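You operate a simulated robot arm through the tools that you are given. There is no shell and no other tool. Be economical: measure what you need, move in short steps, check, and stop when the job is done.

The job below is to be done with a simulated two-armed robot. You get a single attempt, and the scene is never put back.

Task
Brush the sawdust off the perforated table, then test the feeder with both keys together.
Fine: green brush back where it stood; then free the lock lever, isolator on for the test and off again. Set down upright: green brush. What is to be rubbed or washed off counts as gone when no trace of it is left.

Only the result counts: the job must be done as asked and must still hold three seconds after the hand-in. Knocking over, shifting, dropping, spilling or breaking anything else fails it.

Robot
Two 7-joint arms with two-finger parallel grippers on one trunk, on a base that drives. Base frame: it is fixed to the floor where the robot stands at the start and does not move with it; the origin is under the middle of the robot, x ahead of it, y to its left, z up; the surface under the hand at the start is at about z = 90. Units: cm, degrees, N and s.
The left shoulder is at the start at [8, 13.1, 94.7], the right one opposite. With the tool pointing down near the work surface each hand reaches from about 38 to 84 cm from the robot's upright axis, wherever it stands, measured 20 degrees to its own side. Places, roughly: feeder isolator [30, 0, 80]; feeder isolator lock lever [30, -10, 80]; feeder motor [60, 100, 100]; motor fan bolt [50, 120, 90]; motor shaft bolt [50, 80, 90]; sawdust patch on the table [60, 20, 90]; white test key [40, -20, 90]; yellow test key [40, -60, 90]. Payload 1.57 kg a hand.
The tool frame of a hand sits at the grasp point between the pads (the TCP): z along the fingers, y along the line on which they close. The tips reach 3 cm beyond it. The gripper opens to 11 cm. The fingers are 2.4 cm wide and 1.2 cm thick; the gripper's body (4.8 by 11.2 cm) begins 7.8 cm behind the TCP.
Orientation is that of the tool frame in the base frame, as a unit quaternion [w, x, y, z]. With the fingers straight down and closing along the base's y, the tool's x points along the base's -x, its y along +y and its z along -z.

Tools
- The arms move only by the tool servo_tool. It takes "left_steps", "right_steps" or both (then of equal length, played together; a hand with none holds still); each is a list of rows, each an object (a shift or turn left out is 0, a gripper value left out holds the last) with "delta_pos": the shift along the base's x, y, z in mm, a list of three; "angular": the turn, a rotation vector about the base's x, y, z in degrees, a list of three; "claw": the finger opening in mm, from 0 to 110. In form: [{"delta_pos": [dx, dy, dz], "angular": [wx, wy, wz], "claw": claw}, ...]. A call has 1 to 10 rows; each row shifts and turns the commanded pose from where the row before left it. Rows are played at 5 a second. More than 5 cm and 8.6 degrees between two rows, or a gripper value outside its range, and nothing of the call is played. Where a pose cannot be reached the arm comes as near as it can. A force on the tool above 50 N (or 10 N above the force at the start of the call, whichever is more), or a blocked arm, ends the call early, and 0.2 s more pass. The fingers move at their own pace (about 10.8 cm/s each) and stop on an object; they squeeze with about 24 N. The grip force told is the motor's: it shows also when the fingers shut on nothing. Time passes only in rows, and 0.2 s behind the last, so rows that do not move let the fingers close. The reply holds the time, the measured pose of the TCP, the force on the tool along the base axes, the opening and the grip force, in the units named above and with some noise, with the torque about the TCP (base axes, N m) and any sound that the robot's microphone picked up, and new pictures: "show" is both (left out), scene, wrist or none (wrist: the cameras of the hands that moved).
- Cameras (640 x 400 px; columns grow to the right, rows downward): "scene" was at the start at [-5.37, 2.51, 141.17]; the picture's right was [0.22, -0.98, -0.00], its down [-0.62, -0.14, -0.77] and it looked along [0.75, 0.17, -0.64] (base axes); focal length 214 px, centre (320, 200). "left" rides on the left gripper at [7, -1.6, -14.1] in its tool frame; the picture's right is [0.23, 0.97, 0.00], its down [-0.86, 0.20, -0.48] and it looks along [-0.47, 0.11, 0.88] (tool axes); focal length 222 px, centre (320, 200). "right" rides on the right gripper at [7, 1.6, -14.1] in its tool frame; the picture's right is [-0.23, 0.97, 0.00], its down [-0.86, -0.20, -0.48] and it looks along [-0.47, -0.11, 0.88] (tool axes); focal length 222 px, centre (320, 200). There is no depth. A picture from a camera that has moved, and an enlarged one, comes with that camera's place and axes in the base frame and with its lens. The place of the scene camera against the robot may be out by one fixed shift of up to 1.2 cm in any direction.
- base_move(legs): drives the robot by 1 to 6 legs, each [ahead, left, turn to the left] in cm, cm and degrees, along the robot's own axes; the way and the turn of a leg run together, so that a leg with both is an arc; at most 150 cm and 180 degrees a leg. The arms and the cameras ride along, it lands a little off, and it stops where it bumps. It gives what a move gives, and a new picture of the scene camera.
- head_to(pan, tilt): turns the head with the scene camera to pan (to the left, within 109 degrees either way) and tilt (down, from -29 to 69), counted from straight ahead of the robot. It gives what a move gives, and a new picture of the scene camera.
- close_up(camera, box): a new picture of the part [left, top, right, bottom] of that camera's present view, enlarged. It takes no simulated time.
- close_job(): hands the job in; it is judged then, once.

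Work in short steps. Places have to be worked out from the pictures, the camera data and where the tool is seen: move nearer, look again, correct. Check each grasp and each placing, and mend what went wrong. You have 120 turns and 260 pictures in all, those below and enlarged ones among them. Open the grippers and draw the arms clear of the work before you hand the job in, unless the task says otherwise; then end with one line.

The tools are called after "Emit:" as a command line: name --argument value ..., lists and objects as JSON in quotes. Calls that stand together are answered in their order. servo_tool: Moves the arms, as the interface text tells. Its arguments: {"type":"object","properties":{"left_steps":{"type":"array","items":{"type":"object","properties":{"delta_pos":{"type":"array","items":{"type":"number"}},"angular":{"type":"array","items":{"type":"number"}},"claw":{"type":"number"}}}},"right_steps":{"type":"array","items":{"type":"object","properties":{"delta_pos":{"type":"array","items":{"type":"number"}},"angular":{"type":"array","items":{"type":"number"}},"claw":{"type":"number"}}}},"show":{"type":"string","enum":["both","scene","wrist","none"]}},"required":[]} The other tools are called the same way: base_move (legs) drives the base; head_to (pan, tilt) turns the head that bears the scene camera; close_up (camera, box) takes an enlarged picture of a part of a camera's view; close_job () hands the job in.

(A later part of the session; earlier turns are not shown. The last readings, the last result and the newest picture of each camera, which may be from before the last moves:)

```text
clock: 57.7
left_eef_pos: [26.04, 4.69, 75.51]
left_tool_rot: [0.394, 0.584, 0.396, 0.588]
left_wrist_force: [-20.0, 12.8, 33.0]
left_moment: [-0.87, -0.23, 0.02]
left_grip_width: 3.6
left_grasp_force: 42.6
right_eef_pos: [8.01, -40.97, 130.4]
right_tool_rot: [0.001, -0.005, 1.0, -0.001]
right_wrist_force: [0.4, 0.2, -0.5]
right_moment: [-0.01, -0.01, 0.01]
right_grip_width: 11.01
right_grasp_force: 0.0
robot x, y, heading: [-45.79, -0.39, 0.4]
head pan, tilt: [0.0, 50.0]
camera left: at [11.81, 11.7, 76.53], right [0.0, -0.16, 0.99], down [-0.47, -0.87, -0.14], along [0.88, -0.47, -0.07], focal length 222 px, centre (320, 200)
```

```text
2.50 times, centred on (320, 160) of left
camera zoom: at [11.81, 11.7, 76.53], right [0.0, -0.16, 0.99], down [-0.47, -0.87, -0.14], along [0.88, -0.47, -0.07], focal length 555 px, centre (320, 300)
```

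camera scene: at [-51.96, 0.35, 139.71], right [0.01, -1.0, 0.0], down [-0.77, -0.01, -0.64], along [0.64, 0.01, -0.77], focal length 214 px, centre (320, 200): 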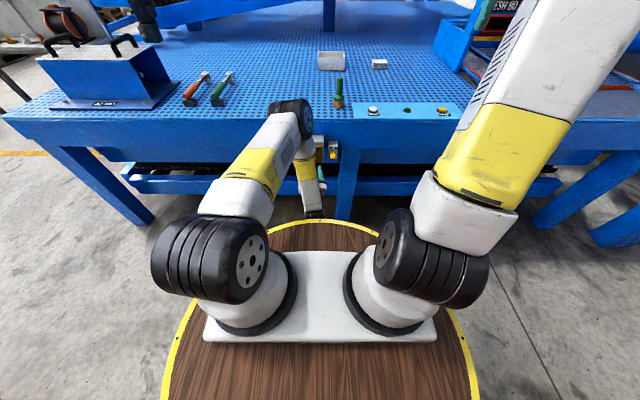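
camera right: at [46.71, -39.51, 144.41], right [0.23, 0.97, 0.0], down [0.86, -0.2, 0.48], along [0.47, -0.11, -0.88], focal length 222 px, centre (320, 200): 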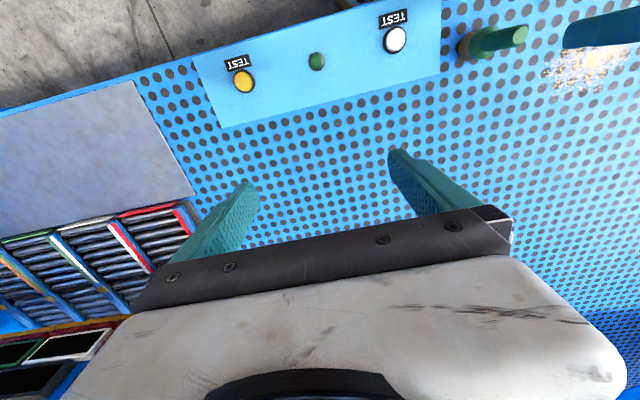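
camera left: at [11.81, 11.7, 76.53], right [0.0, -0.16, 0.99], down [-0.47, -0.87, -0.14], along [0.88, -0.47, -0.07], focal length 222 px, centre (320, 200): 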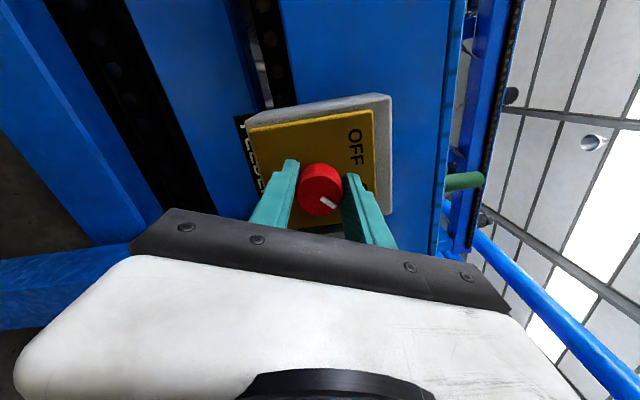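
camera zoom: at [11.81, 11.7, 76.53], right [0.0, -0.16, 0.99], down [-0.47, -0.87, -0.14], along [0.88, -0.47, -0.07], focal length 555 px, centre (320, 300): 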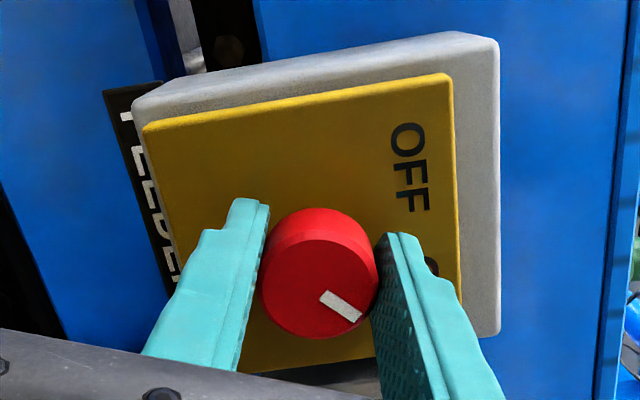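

Torque about x jumped to -0.87 Nm after ~91°: the stop at ON. Open and draw straight back.

Emit:
servo_tool --left_steps '[{"claw": 70}, {}, {"delta_pos": [-20, 0, 0]}, {"delta_pos": [-40, 0, 0]}, {"delta_pos": [-40, 0, 0]}, {}]' --show "wrist"

Emit:
close_up --camera "left" --box '[220, 80, 420, 220]'

```text
clock: 59.1
left_eef_pos: [15.8, 4.44, 75.56]
left_tool_rot: [0.393, 0.585, 0.397, 0.588]
left_wrist_force: [-0.1, 0.2, -0.3]
left_moment: [0.0, 0.0, 0.01]
left_grip_width: 7.02
left_grasp_force: 0.0
right_eef_pos: [8.2, -40.88, 130.38]
right_tool_rot: [0.0, -0.005, 1.0, 0.0]
right_wrist_force: [0.0, 0.6, -0.4]
right_moment: [0.03, 0.0, 0.01]
right_grip_width: 11.01
right_grasp_force: 0.1
robot x, y, heading: [-45.89, -0.12, 0.6]
head pan, tilt: [0.0, 50.0]
camera left: at [1.7, 11.48, 76.61], right [0.0, -0.16, 0.99], down [-0.47, -0.87, -0.14], along [0.88, -0.47, -0.07], focal length 222 px, centre (320, 200)
```

left: 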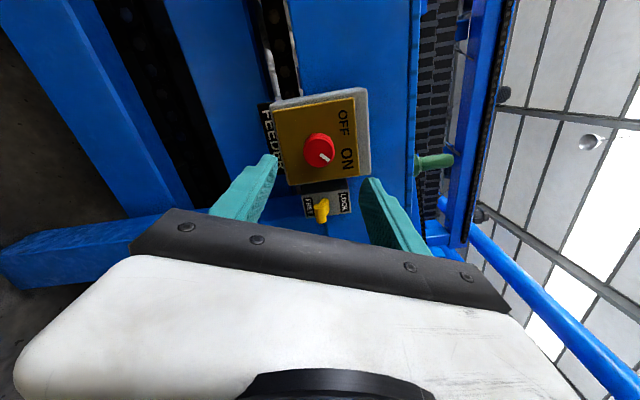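

```text
2.86 times, centred on (320, 150) of left
camera zoom: at [1.7, 11.48, 76.61], right [0.0, -0.16, 0.99], down [-0.47, -0.87, -0.14], along [0.88, -0.47, -0.07], focal length 635 px, centre (320, 343)
```

zoom: 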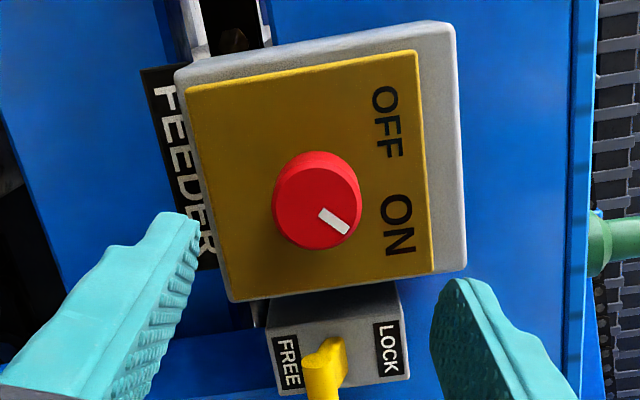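

Pointer is now on ON with the lever on FREE. I retrace the left hand: roll back, then pitch down while rising.

Emit:
servo_tool --left_steps '[{"angular": [-8.5, 0, 0]}, {"angular": [-8.5, 0, 0]}, {"angular": [-8.5, 0, 0]}, {"angular": [-8.5, 0, 0]}, {"angular": [-8.5, 0, 0]}, {"angular": [-8.5, 0, 0]}, {"angular": [-8.5, 0, 0]}, {"angular": [-8.5, 0, 0]}, {"angular": [-8.5, 0, 0]}, {"angular": [-8.5, 0, 0]}]' --show "none"

Emit:
servo_tool --left_steps '[{"angular": [-8.5, 0, 0], "claw": 0, "delta_pos": [0, 0, 20]}, {"angular": [-8.5, 0, 0], "delta_pos": [-5, 0, 30]}, {"angular": [0, 8.5, 0], "delta_pos": [-10, 0, 35]}, {"angular": [0, 8.5, 0], "delta_pos": [-10, 0, 35]}, {"angular": [0, 8.5, 0], "delta_pos": [-10, 10, 35]}, {"angular": [0, 8.5, 0], "delta_pos": [-10, 10, 35]}, {"angular": [0, 8.5, 0], "delta_pos": [-10, 10, 35]}, {"angular": [0, 8.5, 0], "delta_pos": [-10, 10, 35]}, {"angular": [0, 8.5, 0], "delta_pos": [-10, 10, 35]}, {"angular": [0, 8.5, 0], "delta_pos": [-10, 10, 30]}]' --show "none"

Emit:
servo_tool --left_steps '[{"angular": [0, 8.5, 0], "delta_pos": [-5, 10, 20]}, {"angular": [0, 8.5, 0], "delta_pos": [-5, 10, 20]}, {"angular": [0, 5, 0]}, {}]' --show "scene"

```text
clock: 61.3
left_eef_pos: [16.02, 4.53, 75.38]
left_tool_rot: [0.686, 0.165, 0.689, 0.166]
left_wrist_force: [0.4, -0.8, -0.9]
left_moment: [-0.02, 0.02, 0.03]
left_grip_width: 7.0
left_grasp_force: 0.1
right_eef_pos: [8.02, -41.02, 130.38]
right_tool_rot: [0.0, -0.006, 1.0, 0.0]
right_wrist_force: [-0.4, 0.1, 0.7]
right_moment: [-0.02, -0.01, 0.0]
right_grip_width: 11.03
right_grasp_force: 0.0
robot x, y, heading: [-46.09, -0.32, 0.6]
head pan, tilt: [0.0, 50.0]
```

```text
clock: 63.5
left_eef_pos: [7.34, 10.61, 108.24]
left_tool_rot: [0.191, 0.091, 0.977, 0.021]
left_wrist_force: [-1.8, -1.8, -0.5]
left_moment: [0.13, -0.06, 0.08]
left_grip_width: 0.0
left_grasp_force: 21.5
right_eef_pos: [8.12, -40.9, 130.41]
right_tool_rot: [0.0, -0.005, 1.0, 0.0]
right_wrist_force: [0.1, 0.2, -0.4]
right_moment: [0.01, 0.0, -0.01]
right_grip_width: 11.03
right_grasp_force: 0.1
robot x, y, heading: [-46.45, 0.03, 0.8]
head pan, tilt: [0.0, 50.0]
```

```text
clock: 64.5
left_eef_pos: [6.45, 12.51, 112.01]
left_tool_rot: [-0.003, 0.088, 0.996, -0.001]
left_wrist_force: [0.1, 0.3, 0.2]
left_moment: [0.0, -0.02, 0.01]
left_grip_width: 0.03
left_grasp_force: 21.1
right_eef_pos: [8.03, -40.99, 130.27]
right_tool_rot: [-0.001, -0.005, 1.0, 0.0]
right_wrist_force: [0.4, 0.6, 0.0]
right_moment: [-0.03, 0.03, 0.01]
right_grip_width: 11.0
right_grasp_force: 0.1
robot x, y, heading: [-46.23, -0.34, 0.5]
head pan, tilt: [0.0, 50.0]
camera scene: at [-51.96, 0.36, 139.71], right [0.01, -1.0, 0.0], down [-0.77, -0.01, -0.64], along [0.64, 0.01, -0.77], focal length 214 px, centre (320, 200)
```

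scene: 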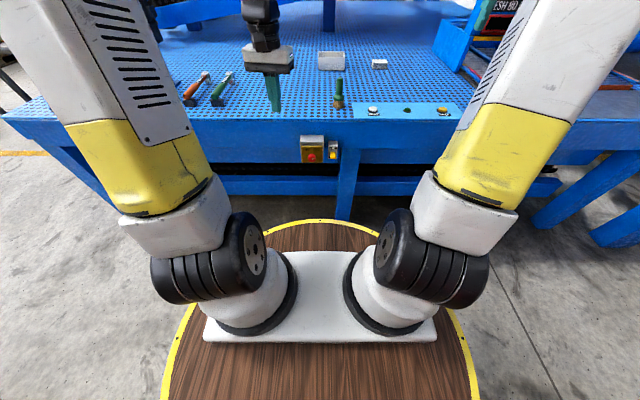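

Hands are up and clear. Drive right 25 cm then ahead 38 cm so both keys lie within reach.

Emit:
base_move --legs '[[0, -25, -0.6], [38, 0, 0]]'

Emit:
head_to --pan -15 --tilt 45

```text
clock: 68.4
left_eef_pos: [45.36, -14.31, 112.01]
left_tool_rot: [-0.002, 0.096, 0.995, -0.001]
left_wrist_force: [-0.3, 0.0, -0.5]
left_moment: [0.0, 0.02, 0.01]
left_grip_width: 0.04
left_grasp_force: 20.9
right_eef_pos: [46.36, -67.78, 130.27]
right_tool_rot: [0.0, 0.002, 1.0, 0.0]
right_wrist_force: [1.2, 0.8, 0.1]
right_moment: [0.0, -0.03, 0.01]
right_grip_width: 11.01
right_grasp_force: 0.0
robot x, y, heading: [-7.47, -26.34, 0.0]
head pan, tilt: [0.0, 50.0]
camera scene: at [-13.14, -25.49, 139.71], right [-0.01, -1.0, 0.0], down [-0.77, 0.0, -0.64], along [0.64, 0.0, -0.77], focal length 214 px, centre (320, 200)
```

scene: 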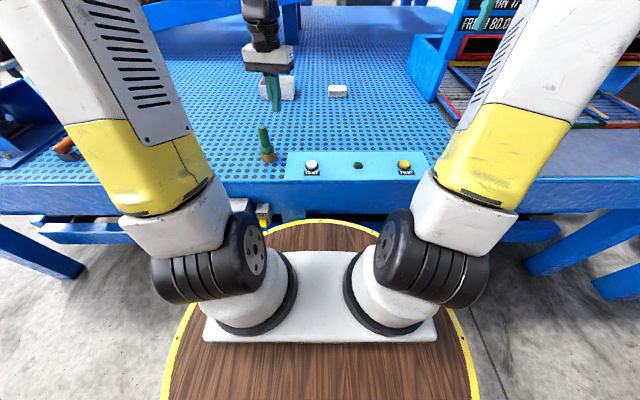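

```text
clock: 69.2
left_eef_pos: [45.37, -14.25, 111.92]
left_tool_rot: [-0.003, 0.095, 0.995, -0.001]
left_wrist_force: [0.4, -0.6, -0.7]
left_moment: [0.02, 0.03, -0.01]
left_grip_width: 0.01
left_grasp_force: 21.4
right_eef_pos: [46.27, -67.84, 130.37]
right_tool_rot: [0.0, 0.003, 1.0, 0.0]
right_wrist_force: [-0.4, -0.3, -0.5]
right_moment: [0.0, 0.03, -0.01]
right_grip_width: 10.97
right_grasp_force: 0.0
robot x, y, heading: [-7.29, -26.31, -0.4]
head pan, tilt: [-15.0, 45.0]
camera scene: at [-12.99, -27.59, 140.4], right [-0.26, -0.96, 0.0], down [-0.68, 0.19, -0.71], along [0.68, -0.19, -0.71], focal length 214 px, centre (320, 200)
```

scene: 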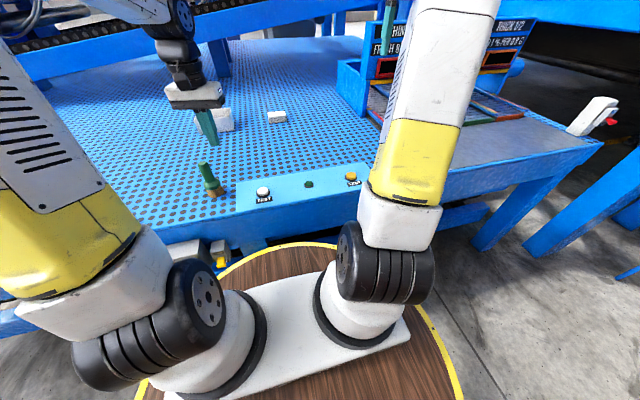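

Move both hands over their keys with fingers closed, about 12 cm above.

Emit:
servo_tool --left_steps '[{"delta_pos": [-6, -31, 0]}, {"delta_pos": [-6, -31, 0]}, {"delta_pos": [-6, -31, 0]}, {"delta_pos": [0, 0, -20]}, {"delta_pos": [0, 0, -20]}, {}]' --right_steps '[{"delta_pos": [-6, 30, -35], "claw": 0}, {"delta_pos": [-6, 30, -35]}, {"delta_pos": [-6, 30, -35]}, {"delta_pos": [-6, 30, -40]}, {"delta_pos": [-5, 16, -40]}, {"delta_pos": [0, 0, -35]}]'

Emit:
close_up --camera "scene" --box '[180, 100, 420, 250]'

```text
refused: row 4 steps farther than a row can; nothing moved
```

```text
2.67 times, centred on (300, 175) of scene
camera zoom: at [-12.99, -27.59, 140.4], right [-0.26, -0.96, 0.0], down [-0.68, 0.19, -0.71], along [0.68, -0.19, -0.71], focal length 572 px, centre (373, 267)
```

zoom: 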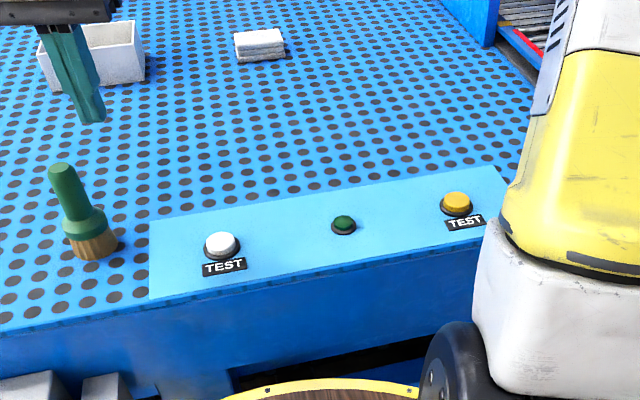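

Emit:
servo_tool --left_steps '[{"delta_pos": [-6, -31, 0]}, {"delta_pos": [-6, -31, 0]}, {"delta_pos": [-6, -31, 0]}, {"delta_pos": [0, 0, -20]}, {"delta_pos": [0, 0, -20]}, {}, {}]' --right_steps '[{"delta_pos": [-6, 30, -35], "claw": 0}, {"delta_pos": [-6, 30, -35]}, {"delta_pos": [-6, 30, -35]}, {"delta_pos": [-6, 25, -40]}, {"delta_pos": [-5, 21, -40]}, {"delta_pos": [0, 0, -35]}, {}]'

Emit:
close_up --camera "scene" --box '[180, 100, 420, 250]'

```text
clock: 70.8
left_eef_pos: [43.7, -23.64, 107.82]
left_tool_rot: [-0.002, 0.096, 0.995, -0.001]
left_wrist_force: [-0.2, 0.1, 0.2]
left_moment: [0.01, 0.05, -0.01]
left_grip_width: 0.0
left_grasp_force: 21.6
right_eef_pos: [43.13, -54.08, 108.48]
right_tool_rot: [-0.001, 0.002, 1.0, 0.0]
right_wrist_force: [0.0, 0.1, 0.4]
right_moment: [0.01, -0.01, 0.0]
right_grip_width: 0.0
right_grasp_force: 20.8
robot x, y, heading: [-6.74, -26.15, -0.1]
head pan, tilt: [-15.0, 45.0]
camera scene: at [-12.99, -27.6, 140.4], right [-0.26, -0.96, 0.0], down [-0.68, 0.19, -0.71], along [0.68, -0.19, -0.71], focal length 214 px, centre (320, 200)
camera right: at [36.24, -52.25, 122.53], right [0.23, 0.97, 0.0], down [0.85, -0.2, 0.48], along [0.47, -0.11, -0.88], focal length 222 px, centre (320, 200)
camera left: at [36.55, -23.89, 121.93], right [-0.04, 1.0, 0.0], down [0.88, 0.03, 0.47], along [0.47, 0.02, -0.88], focal length 222 px, centre (320, 200)
```

scene: 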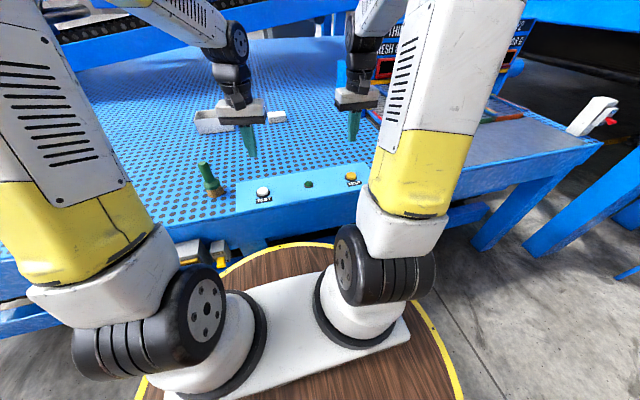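
right: 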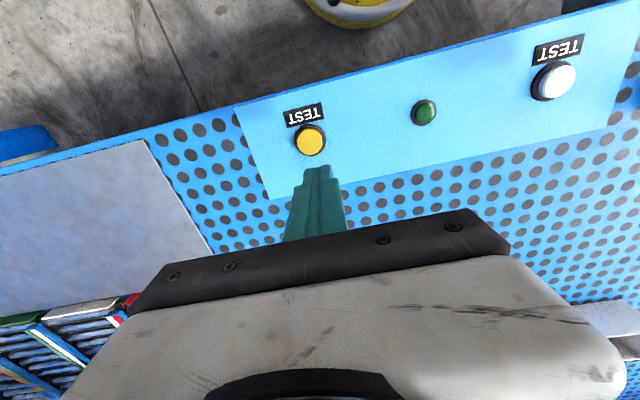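
left: 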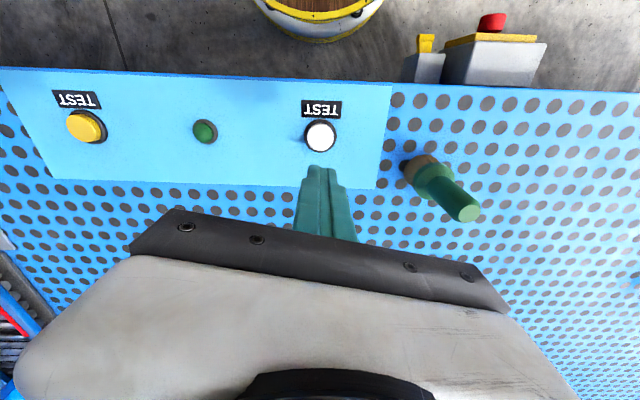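

```text
2.67 times, centred on (300, 175) of scene
camera zoom: at [-12.99, -27.6, 140.4], right [-0.26, -0.96, 0.0], down [-0.68, 0.19, -0.71], along [0.68, -0.19, -0.71], focal length 572 px, centre (373, 267)
```

zoom: 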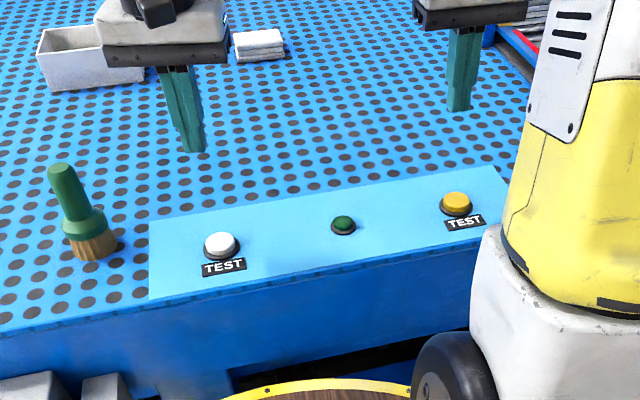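

White key ≈[43.0,-23.6], yellow ≈[43.1,-55.2]. Align and descend both to tips ~2 cm above.

Emit:
servo_tool --left_steps '[{"delta_pos": [-7, 0, -30]}, {"delta_pos": [0, 0, -40]}, {"delta_pos": [0, 0, -37]}, {}]' --right_steps '[{"delta_pos": [0, -11, -30]}, {"delta_pos": [0, 0, -40]}, {"delta_pos": [0, 0, -44]}, {}]'

Emit:
close_up --camera "scene" --box '[180, 100, 420, 250]'

```text
clock: 71.8
left_eef_pos: [43.02, -23.69, 97.21]
left_tool_rot: [-0.001, 0.096, 0.995, -0.002]
left_wrist_force: [-0.1, -0.9, 0.8]
left_moment: [0.01, -0.01, 0.02]
left_grip_width: 0.02
left_grasp_force: 21.6
right_eef_pos: [43.33, -55.31, 96.67]
right_tool_rot: [0.0, 0.003, 1.0, 0.0]
right_wrist_force: [-0.8, -0.6, -0.2]
right_moment: [-0.01, -0.02, 0.0]
right_grip_width: 0.0
right_grasp_force: 21.2
robot x, y, heading: [-7.03, -26.01, -0.6]
head pan, tilt: [-15.0, 45.0]
camera scene: at [-13.0, -27.6, 140.4], right [-0.26, -0.96, 0.0], down [-0.68, 0.19, -0.71], along [0.68, -0.19, -0.71], focal length 214 px, centre (320, 200)
camera right: at [36.31, -53.5, 110.7], right [0.23, 0.97, 0.0], down [0.85, -0.2, 0.48], along [0.47, -0.11, -0.88], focal length 222 px, centre (320, 200)
camera left: at [35.97, -23.88, 111.32], right [-0.04, 1.0, 0.0], down [0.88, 0.03, 0.47], along [0.47, 0.02, -0.88], focal length 222 px, centre (320, 200)
```

scene: 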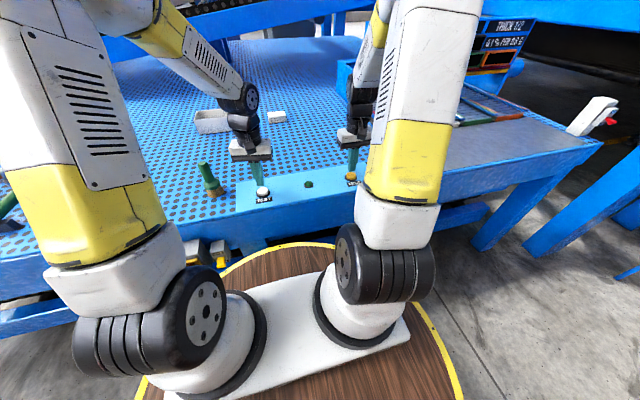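
right: 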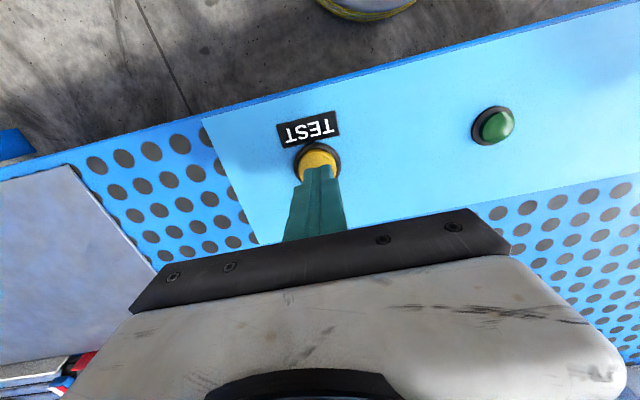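
left: 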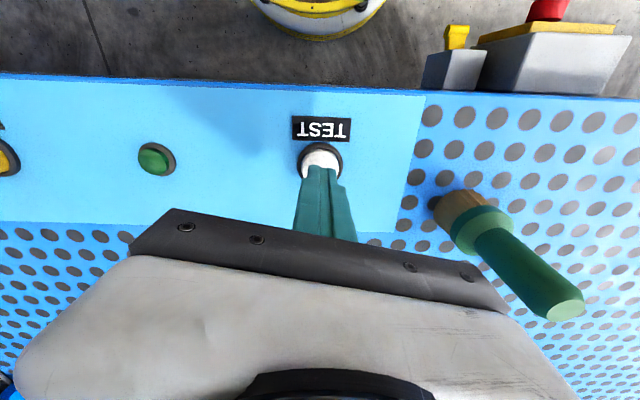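

```text
2.67 times, centred on (300, 175) of scene
camera zoom: at [-13.0, -27.6, 140.4], right [-0.26, -0.96, 0.0], down [-0.68, 0.19, -0.71], along [0.68, -0.19, -0.71], focal length 572 px, centre (373, 267)
```

zoom: 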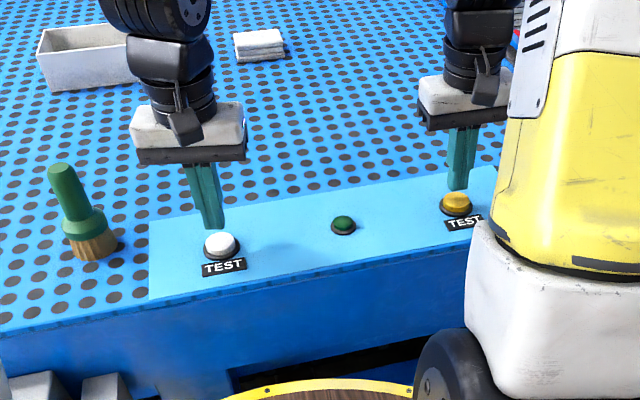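

Fine-tune (both ~6 mm nearer) and lower to tips just above the keys at equal height.

Emit:
servo_tool --left_steps '[{"delta_pos": [-6, 1, -10]}, {"delta_pos": [0, 0, -9]}, {}]' --right_steps '[{"delta_pos": [-6, 3, -8]}, {"delta_pos": [0, 0, -6]}, {}]'

Emit:
close_up --camera "scene" --box '[220, 140, 380, 240]'

```text
clock: 72.6
left_eef_pos: [42.5, -23.65, 95.36]
left_tool_rot: [-0.002, 0.096, 0.995, 0.0]
left_wrist_force: [-0.1, 0.5, -0.4]
left_moment: [0.01, 0.0, 0.0]
left_grip_width: 0.0
left_grasp_force: 21.2
right_eef_pos: [42.59, -54.91, 95.28]
right_tool_rot: [0.001, 0.003, 1.0, 0.0]
right_wrist_force: [0.1, 0.6, -0.2]
right_moment: [-0.03, 0.05, -0.04]
right_grip_width: 0.0
right_grasp_force: 21.0
robot x, y, heading: [-6.66, -26.34, -0.4]
head pan, tilt: [-15.0, 45.0]
camera scene: at [-12.99, -27.6, 140.4], right [-0.26, -0.96, 0.0], down [-0.68, 0.19, -0.71], along [0.68, -0.19, -0.71], focal length 214 px, centre (320, 200)
camera right: at [35.66, -53.19, 109.47], right [0.23, 0.97, 0.0], down [0.85, -0.2, 0.48], along [0.47, -0.11, -0.88], focal length 222 px, centre (320, 200)
camera left: at [35.44, -23.83, 109.43], right [-0.04, 1.0, 0.0], down [0.88, 0.03, 0.47], along [0.47, 0.02, -0.88], focal length 222 px, centre (320, 200)
```

scene: 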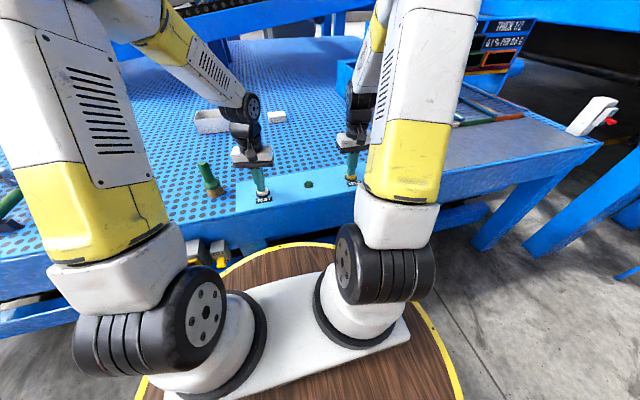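
right: 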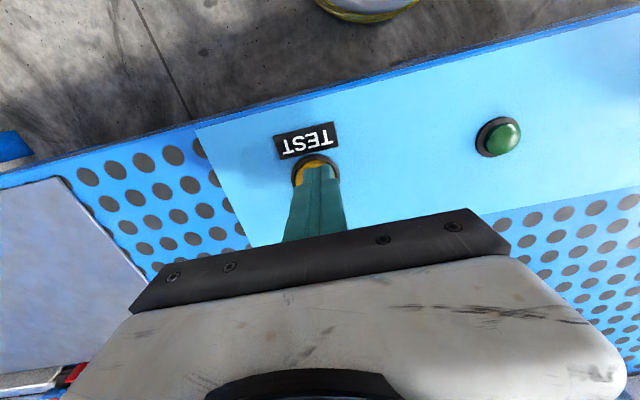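
left: 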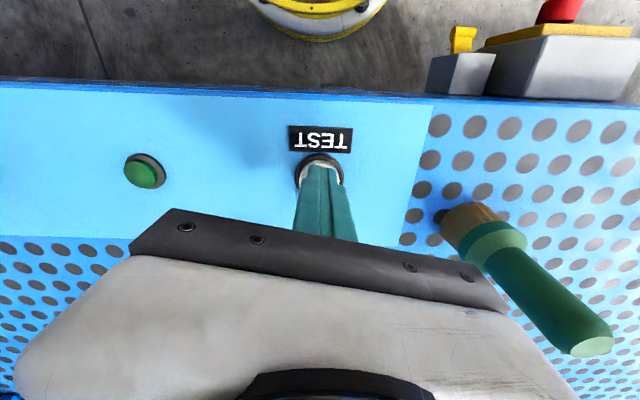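

```text
4.00 times, centred on (300, 190) of scene
camera zoom: at [-12.99, -27.6, 140.4], right [-0.26, -0.96, 0.0], down [-0.68, 0.19, -0.71], along [0.68, -0.19, -0.71], focal length 858 px, centre (400, 240)
```

zoom: 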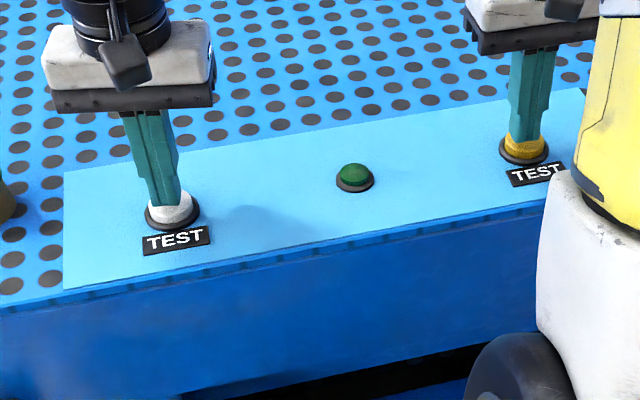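

Both tips are a few mm above the keys. Press both down together and hold.

Emit:
servo_tool --left_steps '[{"delta_pos": [-2, 0, -8]}, {"delta_pos": [0, 0, -4]}, {}, {}]' --right_steps '[{"delta_pos": [-2, 0, -8]}, {"delta_pos": [0, 0, -4]}, {}, {}]' --show "scene"

Emit:
close_up --camera "scene" --box '[220, 140, 380, 240]'

```text
clock: 73.6
left_eef_pos: [42.22, -23.63, 94.18]
left_tool_rot: [-0.002, 0.095, 0.995, -0.001]
left_wrist_force: [0.6, -0.6, 1.8]
left_moment: [0.03, -0.05, 0.04]
left_grip_width: 0.01
left_grasp_force: 21.1
right_eef_pos: [42.48, -55.13, 94.11]
right_tool_rot: [0.0, 0.003, 1.0, 0.0]
right_wrist_force: [-0.7, 0.5, 1.3]
right_moment: [0.01, 0.0, 0.03]
right_grip_width: 0.02
right_grasp_force: 21.3
robot x, y, heading: [-7.24, -26.51, -0.1]
head pan, tilt: [-15.0, 45.0]
heard: click, click
camera scene: at [-12.99, -27.6, 140.4], right [-0.26, -0.96, 0.0], down [-0.68, 0.19, -0.71], along [0.68, -0.19, -0.71], focal length 214 px, centre (320, 200)
```

scene: 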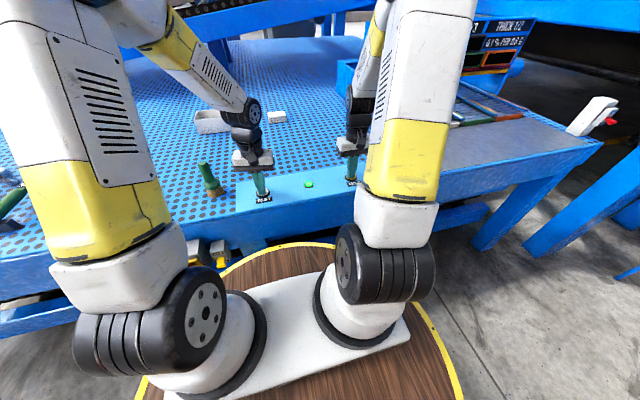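

```text
4.00 times, centred on (300, 190) of scene
camera zoom: at [-12.99, -27.6, 140.4], right [-0.26, -0.96, 0.0], down [-0.68, 0.19, -0.71], along [0.68, -0.19, -0.71], focal length 858 px, centre (400, 240)
```

zoom: 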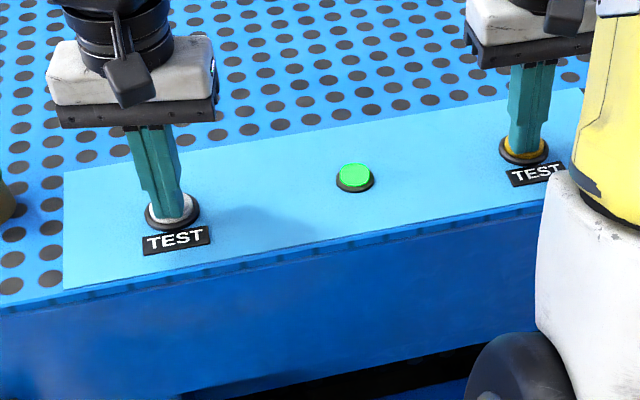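

Two clicks and the lamp between the keys is lit: the test runs. Hold about 2 s more, then release both upward.

Emit:
servo_tool --left_steps '[{}, {}, {}, {}, {}, {}, {}, {}]' --right_steps '[{}, {}, {}, {}, {}, {}, {}, {}]' --show "scene"

Emit:
servo_tool --left_steps '[{"delta_pos": [0, 0, 20]}, {"delta_pos": [0, 0, 40]}, {"delta_pos": [0, 0, 40]}, {"delta_pos": [0, 0, 40]}, {"delta_pos": [0, 0, 40]}, {"delta_pos": [0, 0, 20]}, {}]' --right_steps '[{"delta_pos": [0, 0, 20]}, {"delta_pos": [0, 0, 40]}, {"delta_pos": [0, 0, 40]}, {"delta_pos": [0, 0, 40]}, {"delta_pos": [0, 0, 40]}, {"delta_pos": [0, 0, 40]}, {"delta_pos": [0, 0, 40]}]' --show "scene"

```text
clock: 75.4
left_eef_pos: [42.31, -23.6, 94.15]
left_tool_rot: [-0.003, 0.096, 0.995, -0.001]
left_wrist_force: [-0.3, 0.4, 1.3]
left_moment: [0.02, -0.02, -0.01]
left_grip_width: 0.0
left_grasp_force: 21.6
right_eef_pos: [42.47, -55.12, 94.15]
right_tool_rot: [-0.001, 0.003, 1.0, 0.0]
right_wrist_force: [-0.1, -0.2, 1.9]
right_moment: [-0.05, -0.01, -0.01]
right_grip_width: 0.0
right_grasp_force: 21.6
robot x, y, heading: [-6.5, -26.11, -0.4]
head pan, tilt: [-15.0, 45.0]
camera scene: at [-13.0, -27.6, 140.4], right [-0.26, -0.96, 0.0], down [-0.68, 0.19, -0.71], along [0.68, -0.19, -0.71], focal length 214 px, centre (320, 200)
```

scene: 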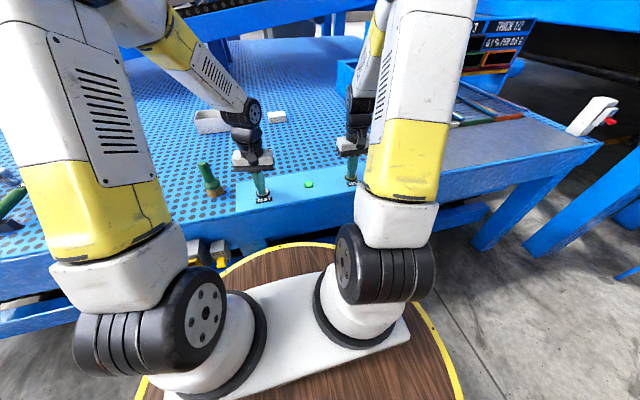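

```text
clock: 77.0
left_eef_pos: [41.73, -23.53, 114.08]
left_tool_rot: [-0.003, 0.096, 0.995, 0.0]
left_wrist_force: [0.8, -0.2, -0.8]
left_moment: [0.02, 0.0, 0.02]
left_grip_width: 0.01
left_grasp_force: 21.1
right_eef_pos: [42.7, -55.16, 120.39]
right_tool_rot: [0.0, 0.002, 1.0, 0.0]
right_wrist_force: [0.5, -0.3, 0.2]
right_moment: [-0.02, -0.03, 0.01]
right_grip_width: 0.0
right_grasp_force: 21.6
robot x, y, heading: [-7.28, -26.12, 0.0]
head pan, tilt: [-15.0, 45.0]
camera scene: at [-12.99, -27.61, 140.4], right [-0.26, -0.96, 0.0], down [-0.68, 0.19, -0.71], along [0.68, -0.19, -0.71], focal length 214 px, centre (320, 200)
```

scene: 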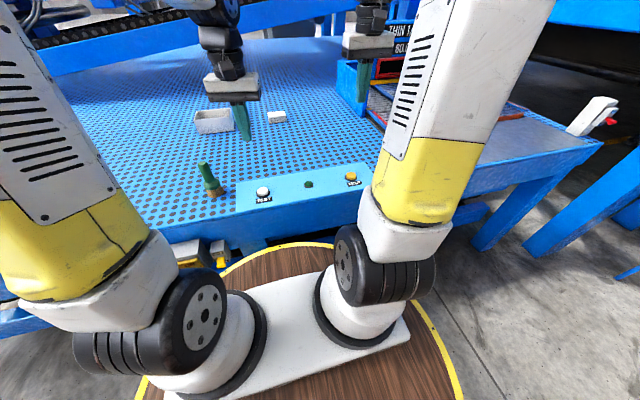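

The lamp went off after release. Drive back and left to where I operated the isolator.

Emit:
base_move --legs '[[-38.5, 0, 0], [0, 26, 0]]'

```text
clock: 80.9
left_eef_pos: [3.09, 2.19, 114.04]
left_tool_rot: [-0.002, 0.104, 0.995, -0.001]
left_wrist_force: [0.4, 0.0, -0.3]
left_moment: [0.01, 0.0, -0.01]
left_grip_width: 0.0
left_grasp_force: 21.6
right_eef_pos: [3.42, -29.67, 120.4]
right_tool_rot: [0.0, 0.012, 1.0, 0.0]
right_wrist_force: [-0.9, 0.5, 1.2]
right_moment: [0.0, -0.02, 0.01]
right_grip_width: 0.01
right_grasp_force: 21.7
robot x, y, heading: [-45.67, 0.09, -1.4]
head pan, tilt: [-15.0, 45.0]
camera scene: at [-51.81, -1.04, 140.4], right [-0.28, -0.96, 0.0], down [-0.68, 0.2, -0.71], along [0.68, -0.2, -0.71], focal length 214 px, centre (320, 200)
```

scene: 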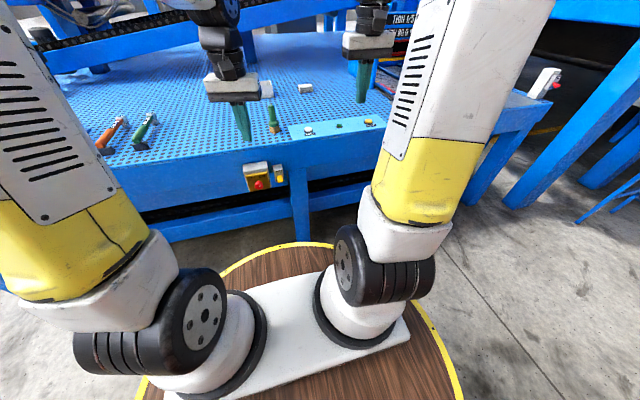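

Same stance as before. Pitch the left hand forward again, going down in front of the panel.

Emit:
servo_tool --left_steps '[{"delta_pos": [12, 5, -10], "angular": [0, -8.5, 0], "claw": 70}, {"delta_pos": [12, 5, -10], "angular": [0, -8.5, 0]}, {"delta_pos": [12, 5, -10], "angular": [0, -8.5, 0]}, {"delta_pos": [12, 5, -15], "angular": [0, -8.5, 0]}, {"delta_pos": [12, 5, -15], "angular": [0, -8.5, 0]}, {"delta_pos": [12, 0, -20], "angular": [0, -8.5, 0]}, {"delta_pos": [12, 0, -25], "angular": [0, -8.5, 0]}, {"delta_pos": [12, 0, -25], "angular": [0, -8.5, 0]}, {"delta_pos": [12, 0, -25], "angular": [0, -8.5, 0]}, {"delta_pos": [12, 0, -25], "angular": [0, -8.5, 0]}]' --show "none"

Emit:
servo_tool --left_steps '[{"angular": [5, -5, 0], "delta_pos": [0, 0, -30]}, {"angular": [8, 0, 0], "delta_pos": [0, 0, -40]}, {"angular": [8, 0, 0], "delta_pos": [0, 0, -40]}, {"angular": [8, 0, 0], "delta_pos": [0, 0, -40]}, {"angular": [8, 0, 0], "delta_pos": [0, 0, -40]}, {"angular": [8, 0, 0]}, {}]' --show "wrist"

```text
clock: 83.1
left_eef_pos: [15.01, 4.66, 96.01]
left_tool_rot: [0.671, 0.078, 0.734, 0.069]
left_wrist_force: [0.8, 1.6, -0.5]
left_moment: [0.04, 0.0, -0.03]
left_grip_width: 6.99
left_grasp_force: 0.1
right_eef_pos: [3.4, -29.55, 120.38]
right_tool_rot: [0.0, 0.011, 1.0, 0.0]
right_wrist_force: [0.2, 0.7, 0.8]
right_moment: [-0.02, -0.05, -0.03]
right_grip_width: 0.0
right_grasp_force: 20.5
robot x, y, heading: [-45.63, 0.11, -1.4]
head pan, tilt: [-15.0, 45.0]
```

```text
clock: 84.7
left_eef_pos: [15.27, 4.67, 77.12]
left_tool_rot: [0.62, 0.336, 0.623, 0.339]
left_wrist_force: [0.1, -0.8, -0.6]
left_moment: [-0.02, 0.01, -0.02]
left_grip_width: 7.0
left_grasp_force: 0.1
right_eef_pos: [3.64, -29.56, 120.16]
right_tool_rot: [0.0, 0.012, 1.0, 0.001]
right_wrist_force: [-0.4, 0.3, -0.7]
right_moment: [0.04, -0.05, 0.03]
right_grip_width: 0.01
right_grasp_force: 20.9
robot x, y, heading: [-45.97, 0.39, -1.5]
head pan, tilt: [-15.0, 45.0]
camera left: at [1.06, 9.68, 71.86], right [0.0, 0.72, 0.69], down [-0.47, -0.61, 0.63], along [0.88, -0.33, 0.34], focal length 222 px, centre (320, 200)
```

left: 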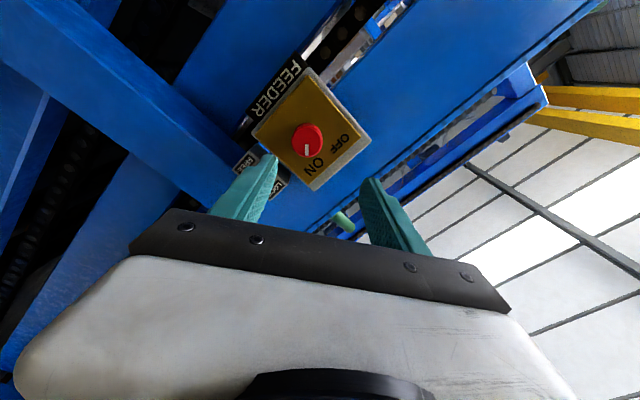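

Knob sits where expected [27.2,4.5,75.3]. Roll on to ~+107°, align, then advance over it.

Emit:
servo_tool --left_steps '[{"angular": [8.5, 0, 0], "delta_pos": [0, -1, -18]}, {"angular": [8.5, 0, 0]}, {"angular": [8.5, 0, 0]}, {"angular": [8.5, 0, 0]}, {"angular": [8.5, 0, 0]}, {"angular": [8.5, 0, 0]}, {"delta_pos": [40, 0, 0]}, {"delta_pos": [30, 0, 0]}, {}]' --show "wrist"

Emit:
close_up --camera "left" --box '[200, 80, 440, 240]'

```text
clock: 86.7
left_eef_pos: [22.16, 4.49, 75.24]
left_tool_rot: [0.415, 0.57, 0.416, 0.574]
left_wrist_force: [-0.5, 0.8, 0.6]
left_moment: [0.02, 0.03, 0.03]
left_grip_width: 7.02
left_grasp_force: 0.1
right_eef_pos: [3.36, -29.56, 120.26]
right_tool_rot: [0.0, 0.011, 1.0, 0.0]
right_wrist_force: [0.9, 0.7, 0.0]
right_moment: [-0.02, -0.03, 0.01]
right_grip_width: 0.01
right_grasp_force: 21.2
robot x, y, heading: [-45.97, 0.47, -1.2]
head pan, tilt: [-15.0, 45.0]
camera left: at [8.08, 11.69, 75.68], right [0.0, -0.08, 1.0], down [-0.47, -0.88, -0.08], along [0.88, -0.47, -0.04], focal length 222 px, centre (320, 200)
```

left: 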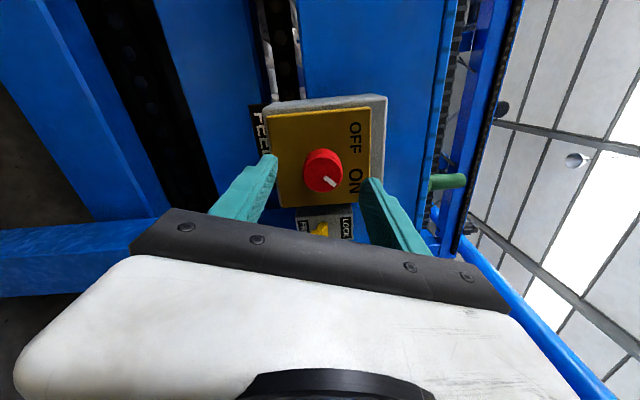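

```text
2.50 times, centred on (320, 160) of left
camera zoom: at [8.08, 11.69, 75.68], right [0.0, -0.08, 1.0], down [-0.47, -0.88, -0.08], along [0.88, -0.47, -0.04], focal length 555 px, centre (320, 300)
```

zoom: 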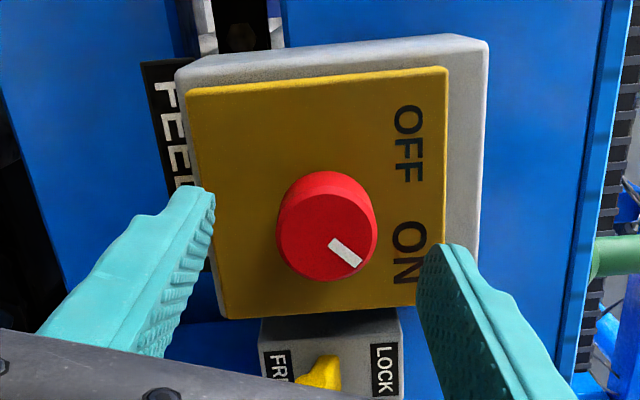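

Centred. Advance 36 mm and close.

Emit:
servo_tool --left_steps '[{"delta_pos": [20, 0, 0]}, {"delta_pos": [16, 0, 1]}, {}, {"claw": 0}, {}, {}, {}]' --show "wrist"

```text
clock: 88.3
left_eef_pos: [25.75, 4.49, 75.49]
left_tool_rot: [0.416, 0.569, 0.416, 0.575]
left_wrist_force: [1.4, -3.3, 12.4]
left_moment: [-0.09, 0.19, 0.09]
left_grip_width: 3.56
left_grasp_force: 43.0
right_eef_pos: [3.46, -29.56, 120.28]
right_tool_rot: [-0.001, 0.01, 1.0, 0.001]
right_wrist_force: [0.2, 0.3, 0.1]
right_moment: [0.02, -0.01, 0.01]
right_grip_width: 0.0
right_grasp_force: 20.9
robot x, y, heading: [-46.39, 0.32, -1.2]
head pan, tilt: [-15.0, 45.0]
camera left: at [11.63, 11.64, 75.9], right [-0.01, -0.08, 1.0], down [-0.47, -0.88, -0.08], along [0.88, -0.47, -0.03], focal length 222 px, centre (320, 200)
```

left: 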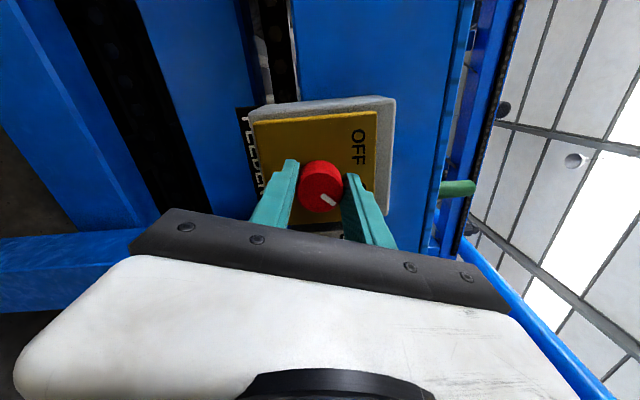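

Gripped (3.56 cm). Turn counter-clockwise (-x) with small load corrections.

Emit:
servo_tool --left_steps '[{"delta_pos": [0, 0, 1]}, {"angular": [-7, 0, 0]}, {"angular": [-7, 0, 0]}, {"angular": [-7, 0, 0]}, {"angular": [-7, 0, 0]}, {}]' --show "none"

```text
clock: 89.7
left_eef_pos: [25.79, 4.55, 75.45]
left_tool_rot: [0.542, 0.452, 0.543, 0.455]
left_wrist_force: [39.0, -9.0, -8.4]
left_moment: [0.05, 0.13, -0.67]
left_grip_width: 3.58
left_grasp_force: 42.5
right_eef_pos: [3.55, -29.6, 120.24]
right_tool_rot: [-0.002, 0.011, 1.0, 0.0]
right_wrist_force: [0.1, 0.5, -0.7]
right_moment: [-0.04, -0.01, -0.01]
right_grip_width: 0.02
right_grasp_force: 21.6
robot x, y, heading: [-46.09, 0.37, -1.4]
head pan, tilt: [-15.0, 45.0]
```

Emit:
servo_tool --left_steps '[{"delta_pos": [2, -0.5, -0.5]}, {"angular": [-7, 0, 0]}, {"angular": [-7, 0, 0]}, {"angular": [-7, 0, 0]}, {}]' --show "none"

```text
clock: 90.9
left_eef_pos: [25.68, 4.65, 75.27]
left_tool_rot: [0.614, 0.348, 0.618, 0.348]
left_wrist_force: [-4.4, -8.1, -1.4]
left_moment: [0.0, -0.35, -0.46]
left_grip_width: 3.57
left_grasp_force: 42.5
right_eef_pos: [3.45, -29.62, 120.37]
right_tool_rot: [0.0, 0.011, 1.0, 0.0]
right_wrist_force: [-1.1, -0.1, 0.3]
right_moment: [0.03, -0.02, 0.02]
right_grip_width: 0.0
right_grasp_force: 21.3
robot x, y, heading: [-46.03, 0.64, -1.2]
head pan, tilt: [-15.0, 45.0]
```

49° turned, loads low. Continue.

Emit:
servo_tool --left_steps '[{"delta_pos": [0, -0.5, 0]}, {"angular": [-7, 0, 0]}, {"angular": [-7, 0, 0]}, {"angular": [-7, 0, 0]}, {"angular": [-7, 0, 0]}, {}]' --show "none"

Emit:
servo_tool --left_steps '[{"angular": [-7, 0, 0]}, {"angular": [-7, 0, 0]}, {}]' --show "wrist"

Emit:
close_up --camera "left" --box '[200, 80, 440, 240]'

```text
clock: 92.3
left_eef_pos: [25.71, 4.37, 75.19]
left_tool_rot: [0.678, 0.188, 0.685, 0.189]
left_wrist_force: [-12.3, -10.1, -17.1]
left_moment: [-0.02, -0.33, -0.48]
left_grip_width: 3.56
left_grasp_force: 42.9
right_eef_pos: [3.49, -29.58, 120.3]
right_tool_rot: [0.0, 0.011, 1.0, 0.0]
right_wrist_force: [0.3, 0.7, -0.2]
right_moment: [0.03, -0.03, -0.03]
right_grip_width: 0.0
right_grasp_force: 21.4
robot x, y, heading: [-46.0, 0.26, -1.2]
head pan, tilt: [-15.0, 45.0]
```

```text
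clock: 93.1
left_eef_pos: [25.89, 4.46, 75.25]
left_tool_rot: [0.696, 0.104, 0.703, 0.104]
left_wrist_force: [-19.8, -14.9, -23.1]
left_moment: [0.75, 0.22, -0.14]
left_grip_width: 3.52
left_grasp_force: 42.7
right_eef_pos: [3.52, -29.66, 120.22]
right_tool_rot: [0.0, 0.012, 1.0, 0.0]
right_wrist_force: [0.0, -0.6, -0.6]
right_moment: [0.01, 0.01, -0.02]
right_grip_width: 0.04
right_grasp_force: 21.4
robot x, y, heading: [-45.73, 0.37, -1.2]
head pan, tilt: [-15.0, 45.0]
camera left: at [11.58, 4.89, 68.17], right [0.0, 1.0, 0.07], down [-0.47, -0.06, 0.88], along [0.88, -0.03, 0.47], focal length 222 px, centre (320, 200)
```

left: 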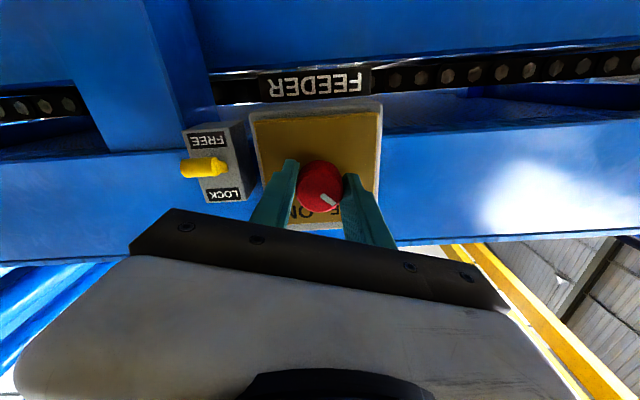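

```text
2.50 times, centred on (320, 160) of left
camera zoom: at [11.58, 4.89, 68.17], right [0.0, 1.0, 0.07], down [-0.47, -0.06, 0.88], along [0.88, -0.03, 0.47], focal length 555 px, centre (320, 300)
```

zoom: 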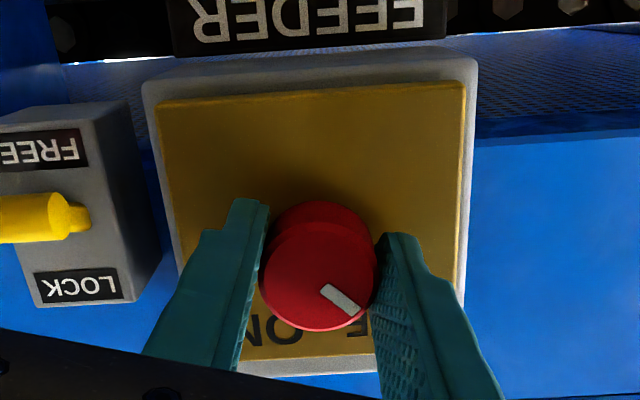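

Torque rose to +0.75 Nm: the OFF stop. Release and draw back to check.

Emit:
servo_tool --left_steps '[{"claw": 70}, {}, {"delta_pos": [-20, 0, 0]}, {"delta_pos": [-40, 0, 0]}, {"delta_pos": [-40, 0, 0]}, {}]' --show "wrist"

Emit:
close_up --camera "left" --box '[200, 80, 440, 240]'

```text
clock: 94.5
left_eef_pos: [15.87, 4.69, 75.43]
left_tool_rot: [0.698, 0.104, 0.701, 0.105]
left_wrist_force: [-0.4, 0.5, 0.1]
left_moment: [-0.02, 0.02, -0.02]
left_grip_width: 7.01
left_grasp_force: 0.1
right_eef_pos: [3.45, -29.55, 120.31]
right_tool_rot: [0.0, 0.011, 1.0, 0.0]
right_wrist_force: [-0.1, 0.2, 0.0]
right_moment: [0.0, 0.02, 0.02]
right_grip_width: 0.0
right_grasp_force: 22.0
robot x, y, heading: [-45.95, 0.34, -1.5]
head pan, tilt: [-15.0, 45.0]
camera left: at [1.62, 5.1, 68.35], right [0.0, 1.0, 0.07], down [-0.47, -0.06, 0.88], along [0.88, -0.03, 0.47], focal length 222 px, centre (320, 200)
```

left: 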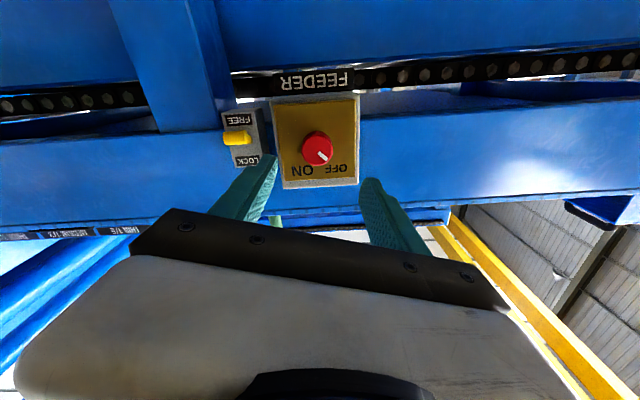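

```text
2.50 times, centred on (320, 160) of left
camera zoom: at [1.62, 5.1, 68.35], right [0.0, 1.0, 0.07], down [-0.47, -0.06, 0.88], along [0.88, -0.03, 0.47], focal length 555 px, centre (320, 300)
```

zoom: 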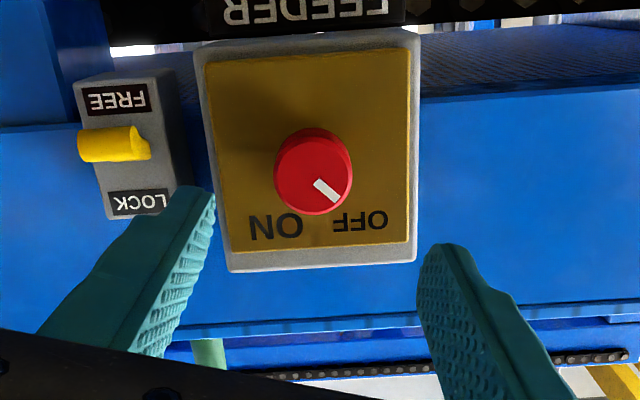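

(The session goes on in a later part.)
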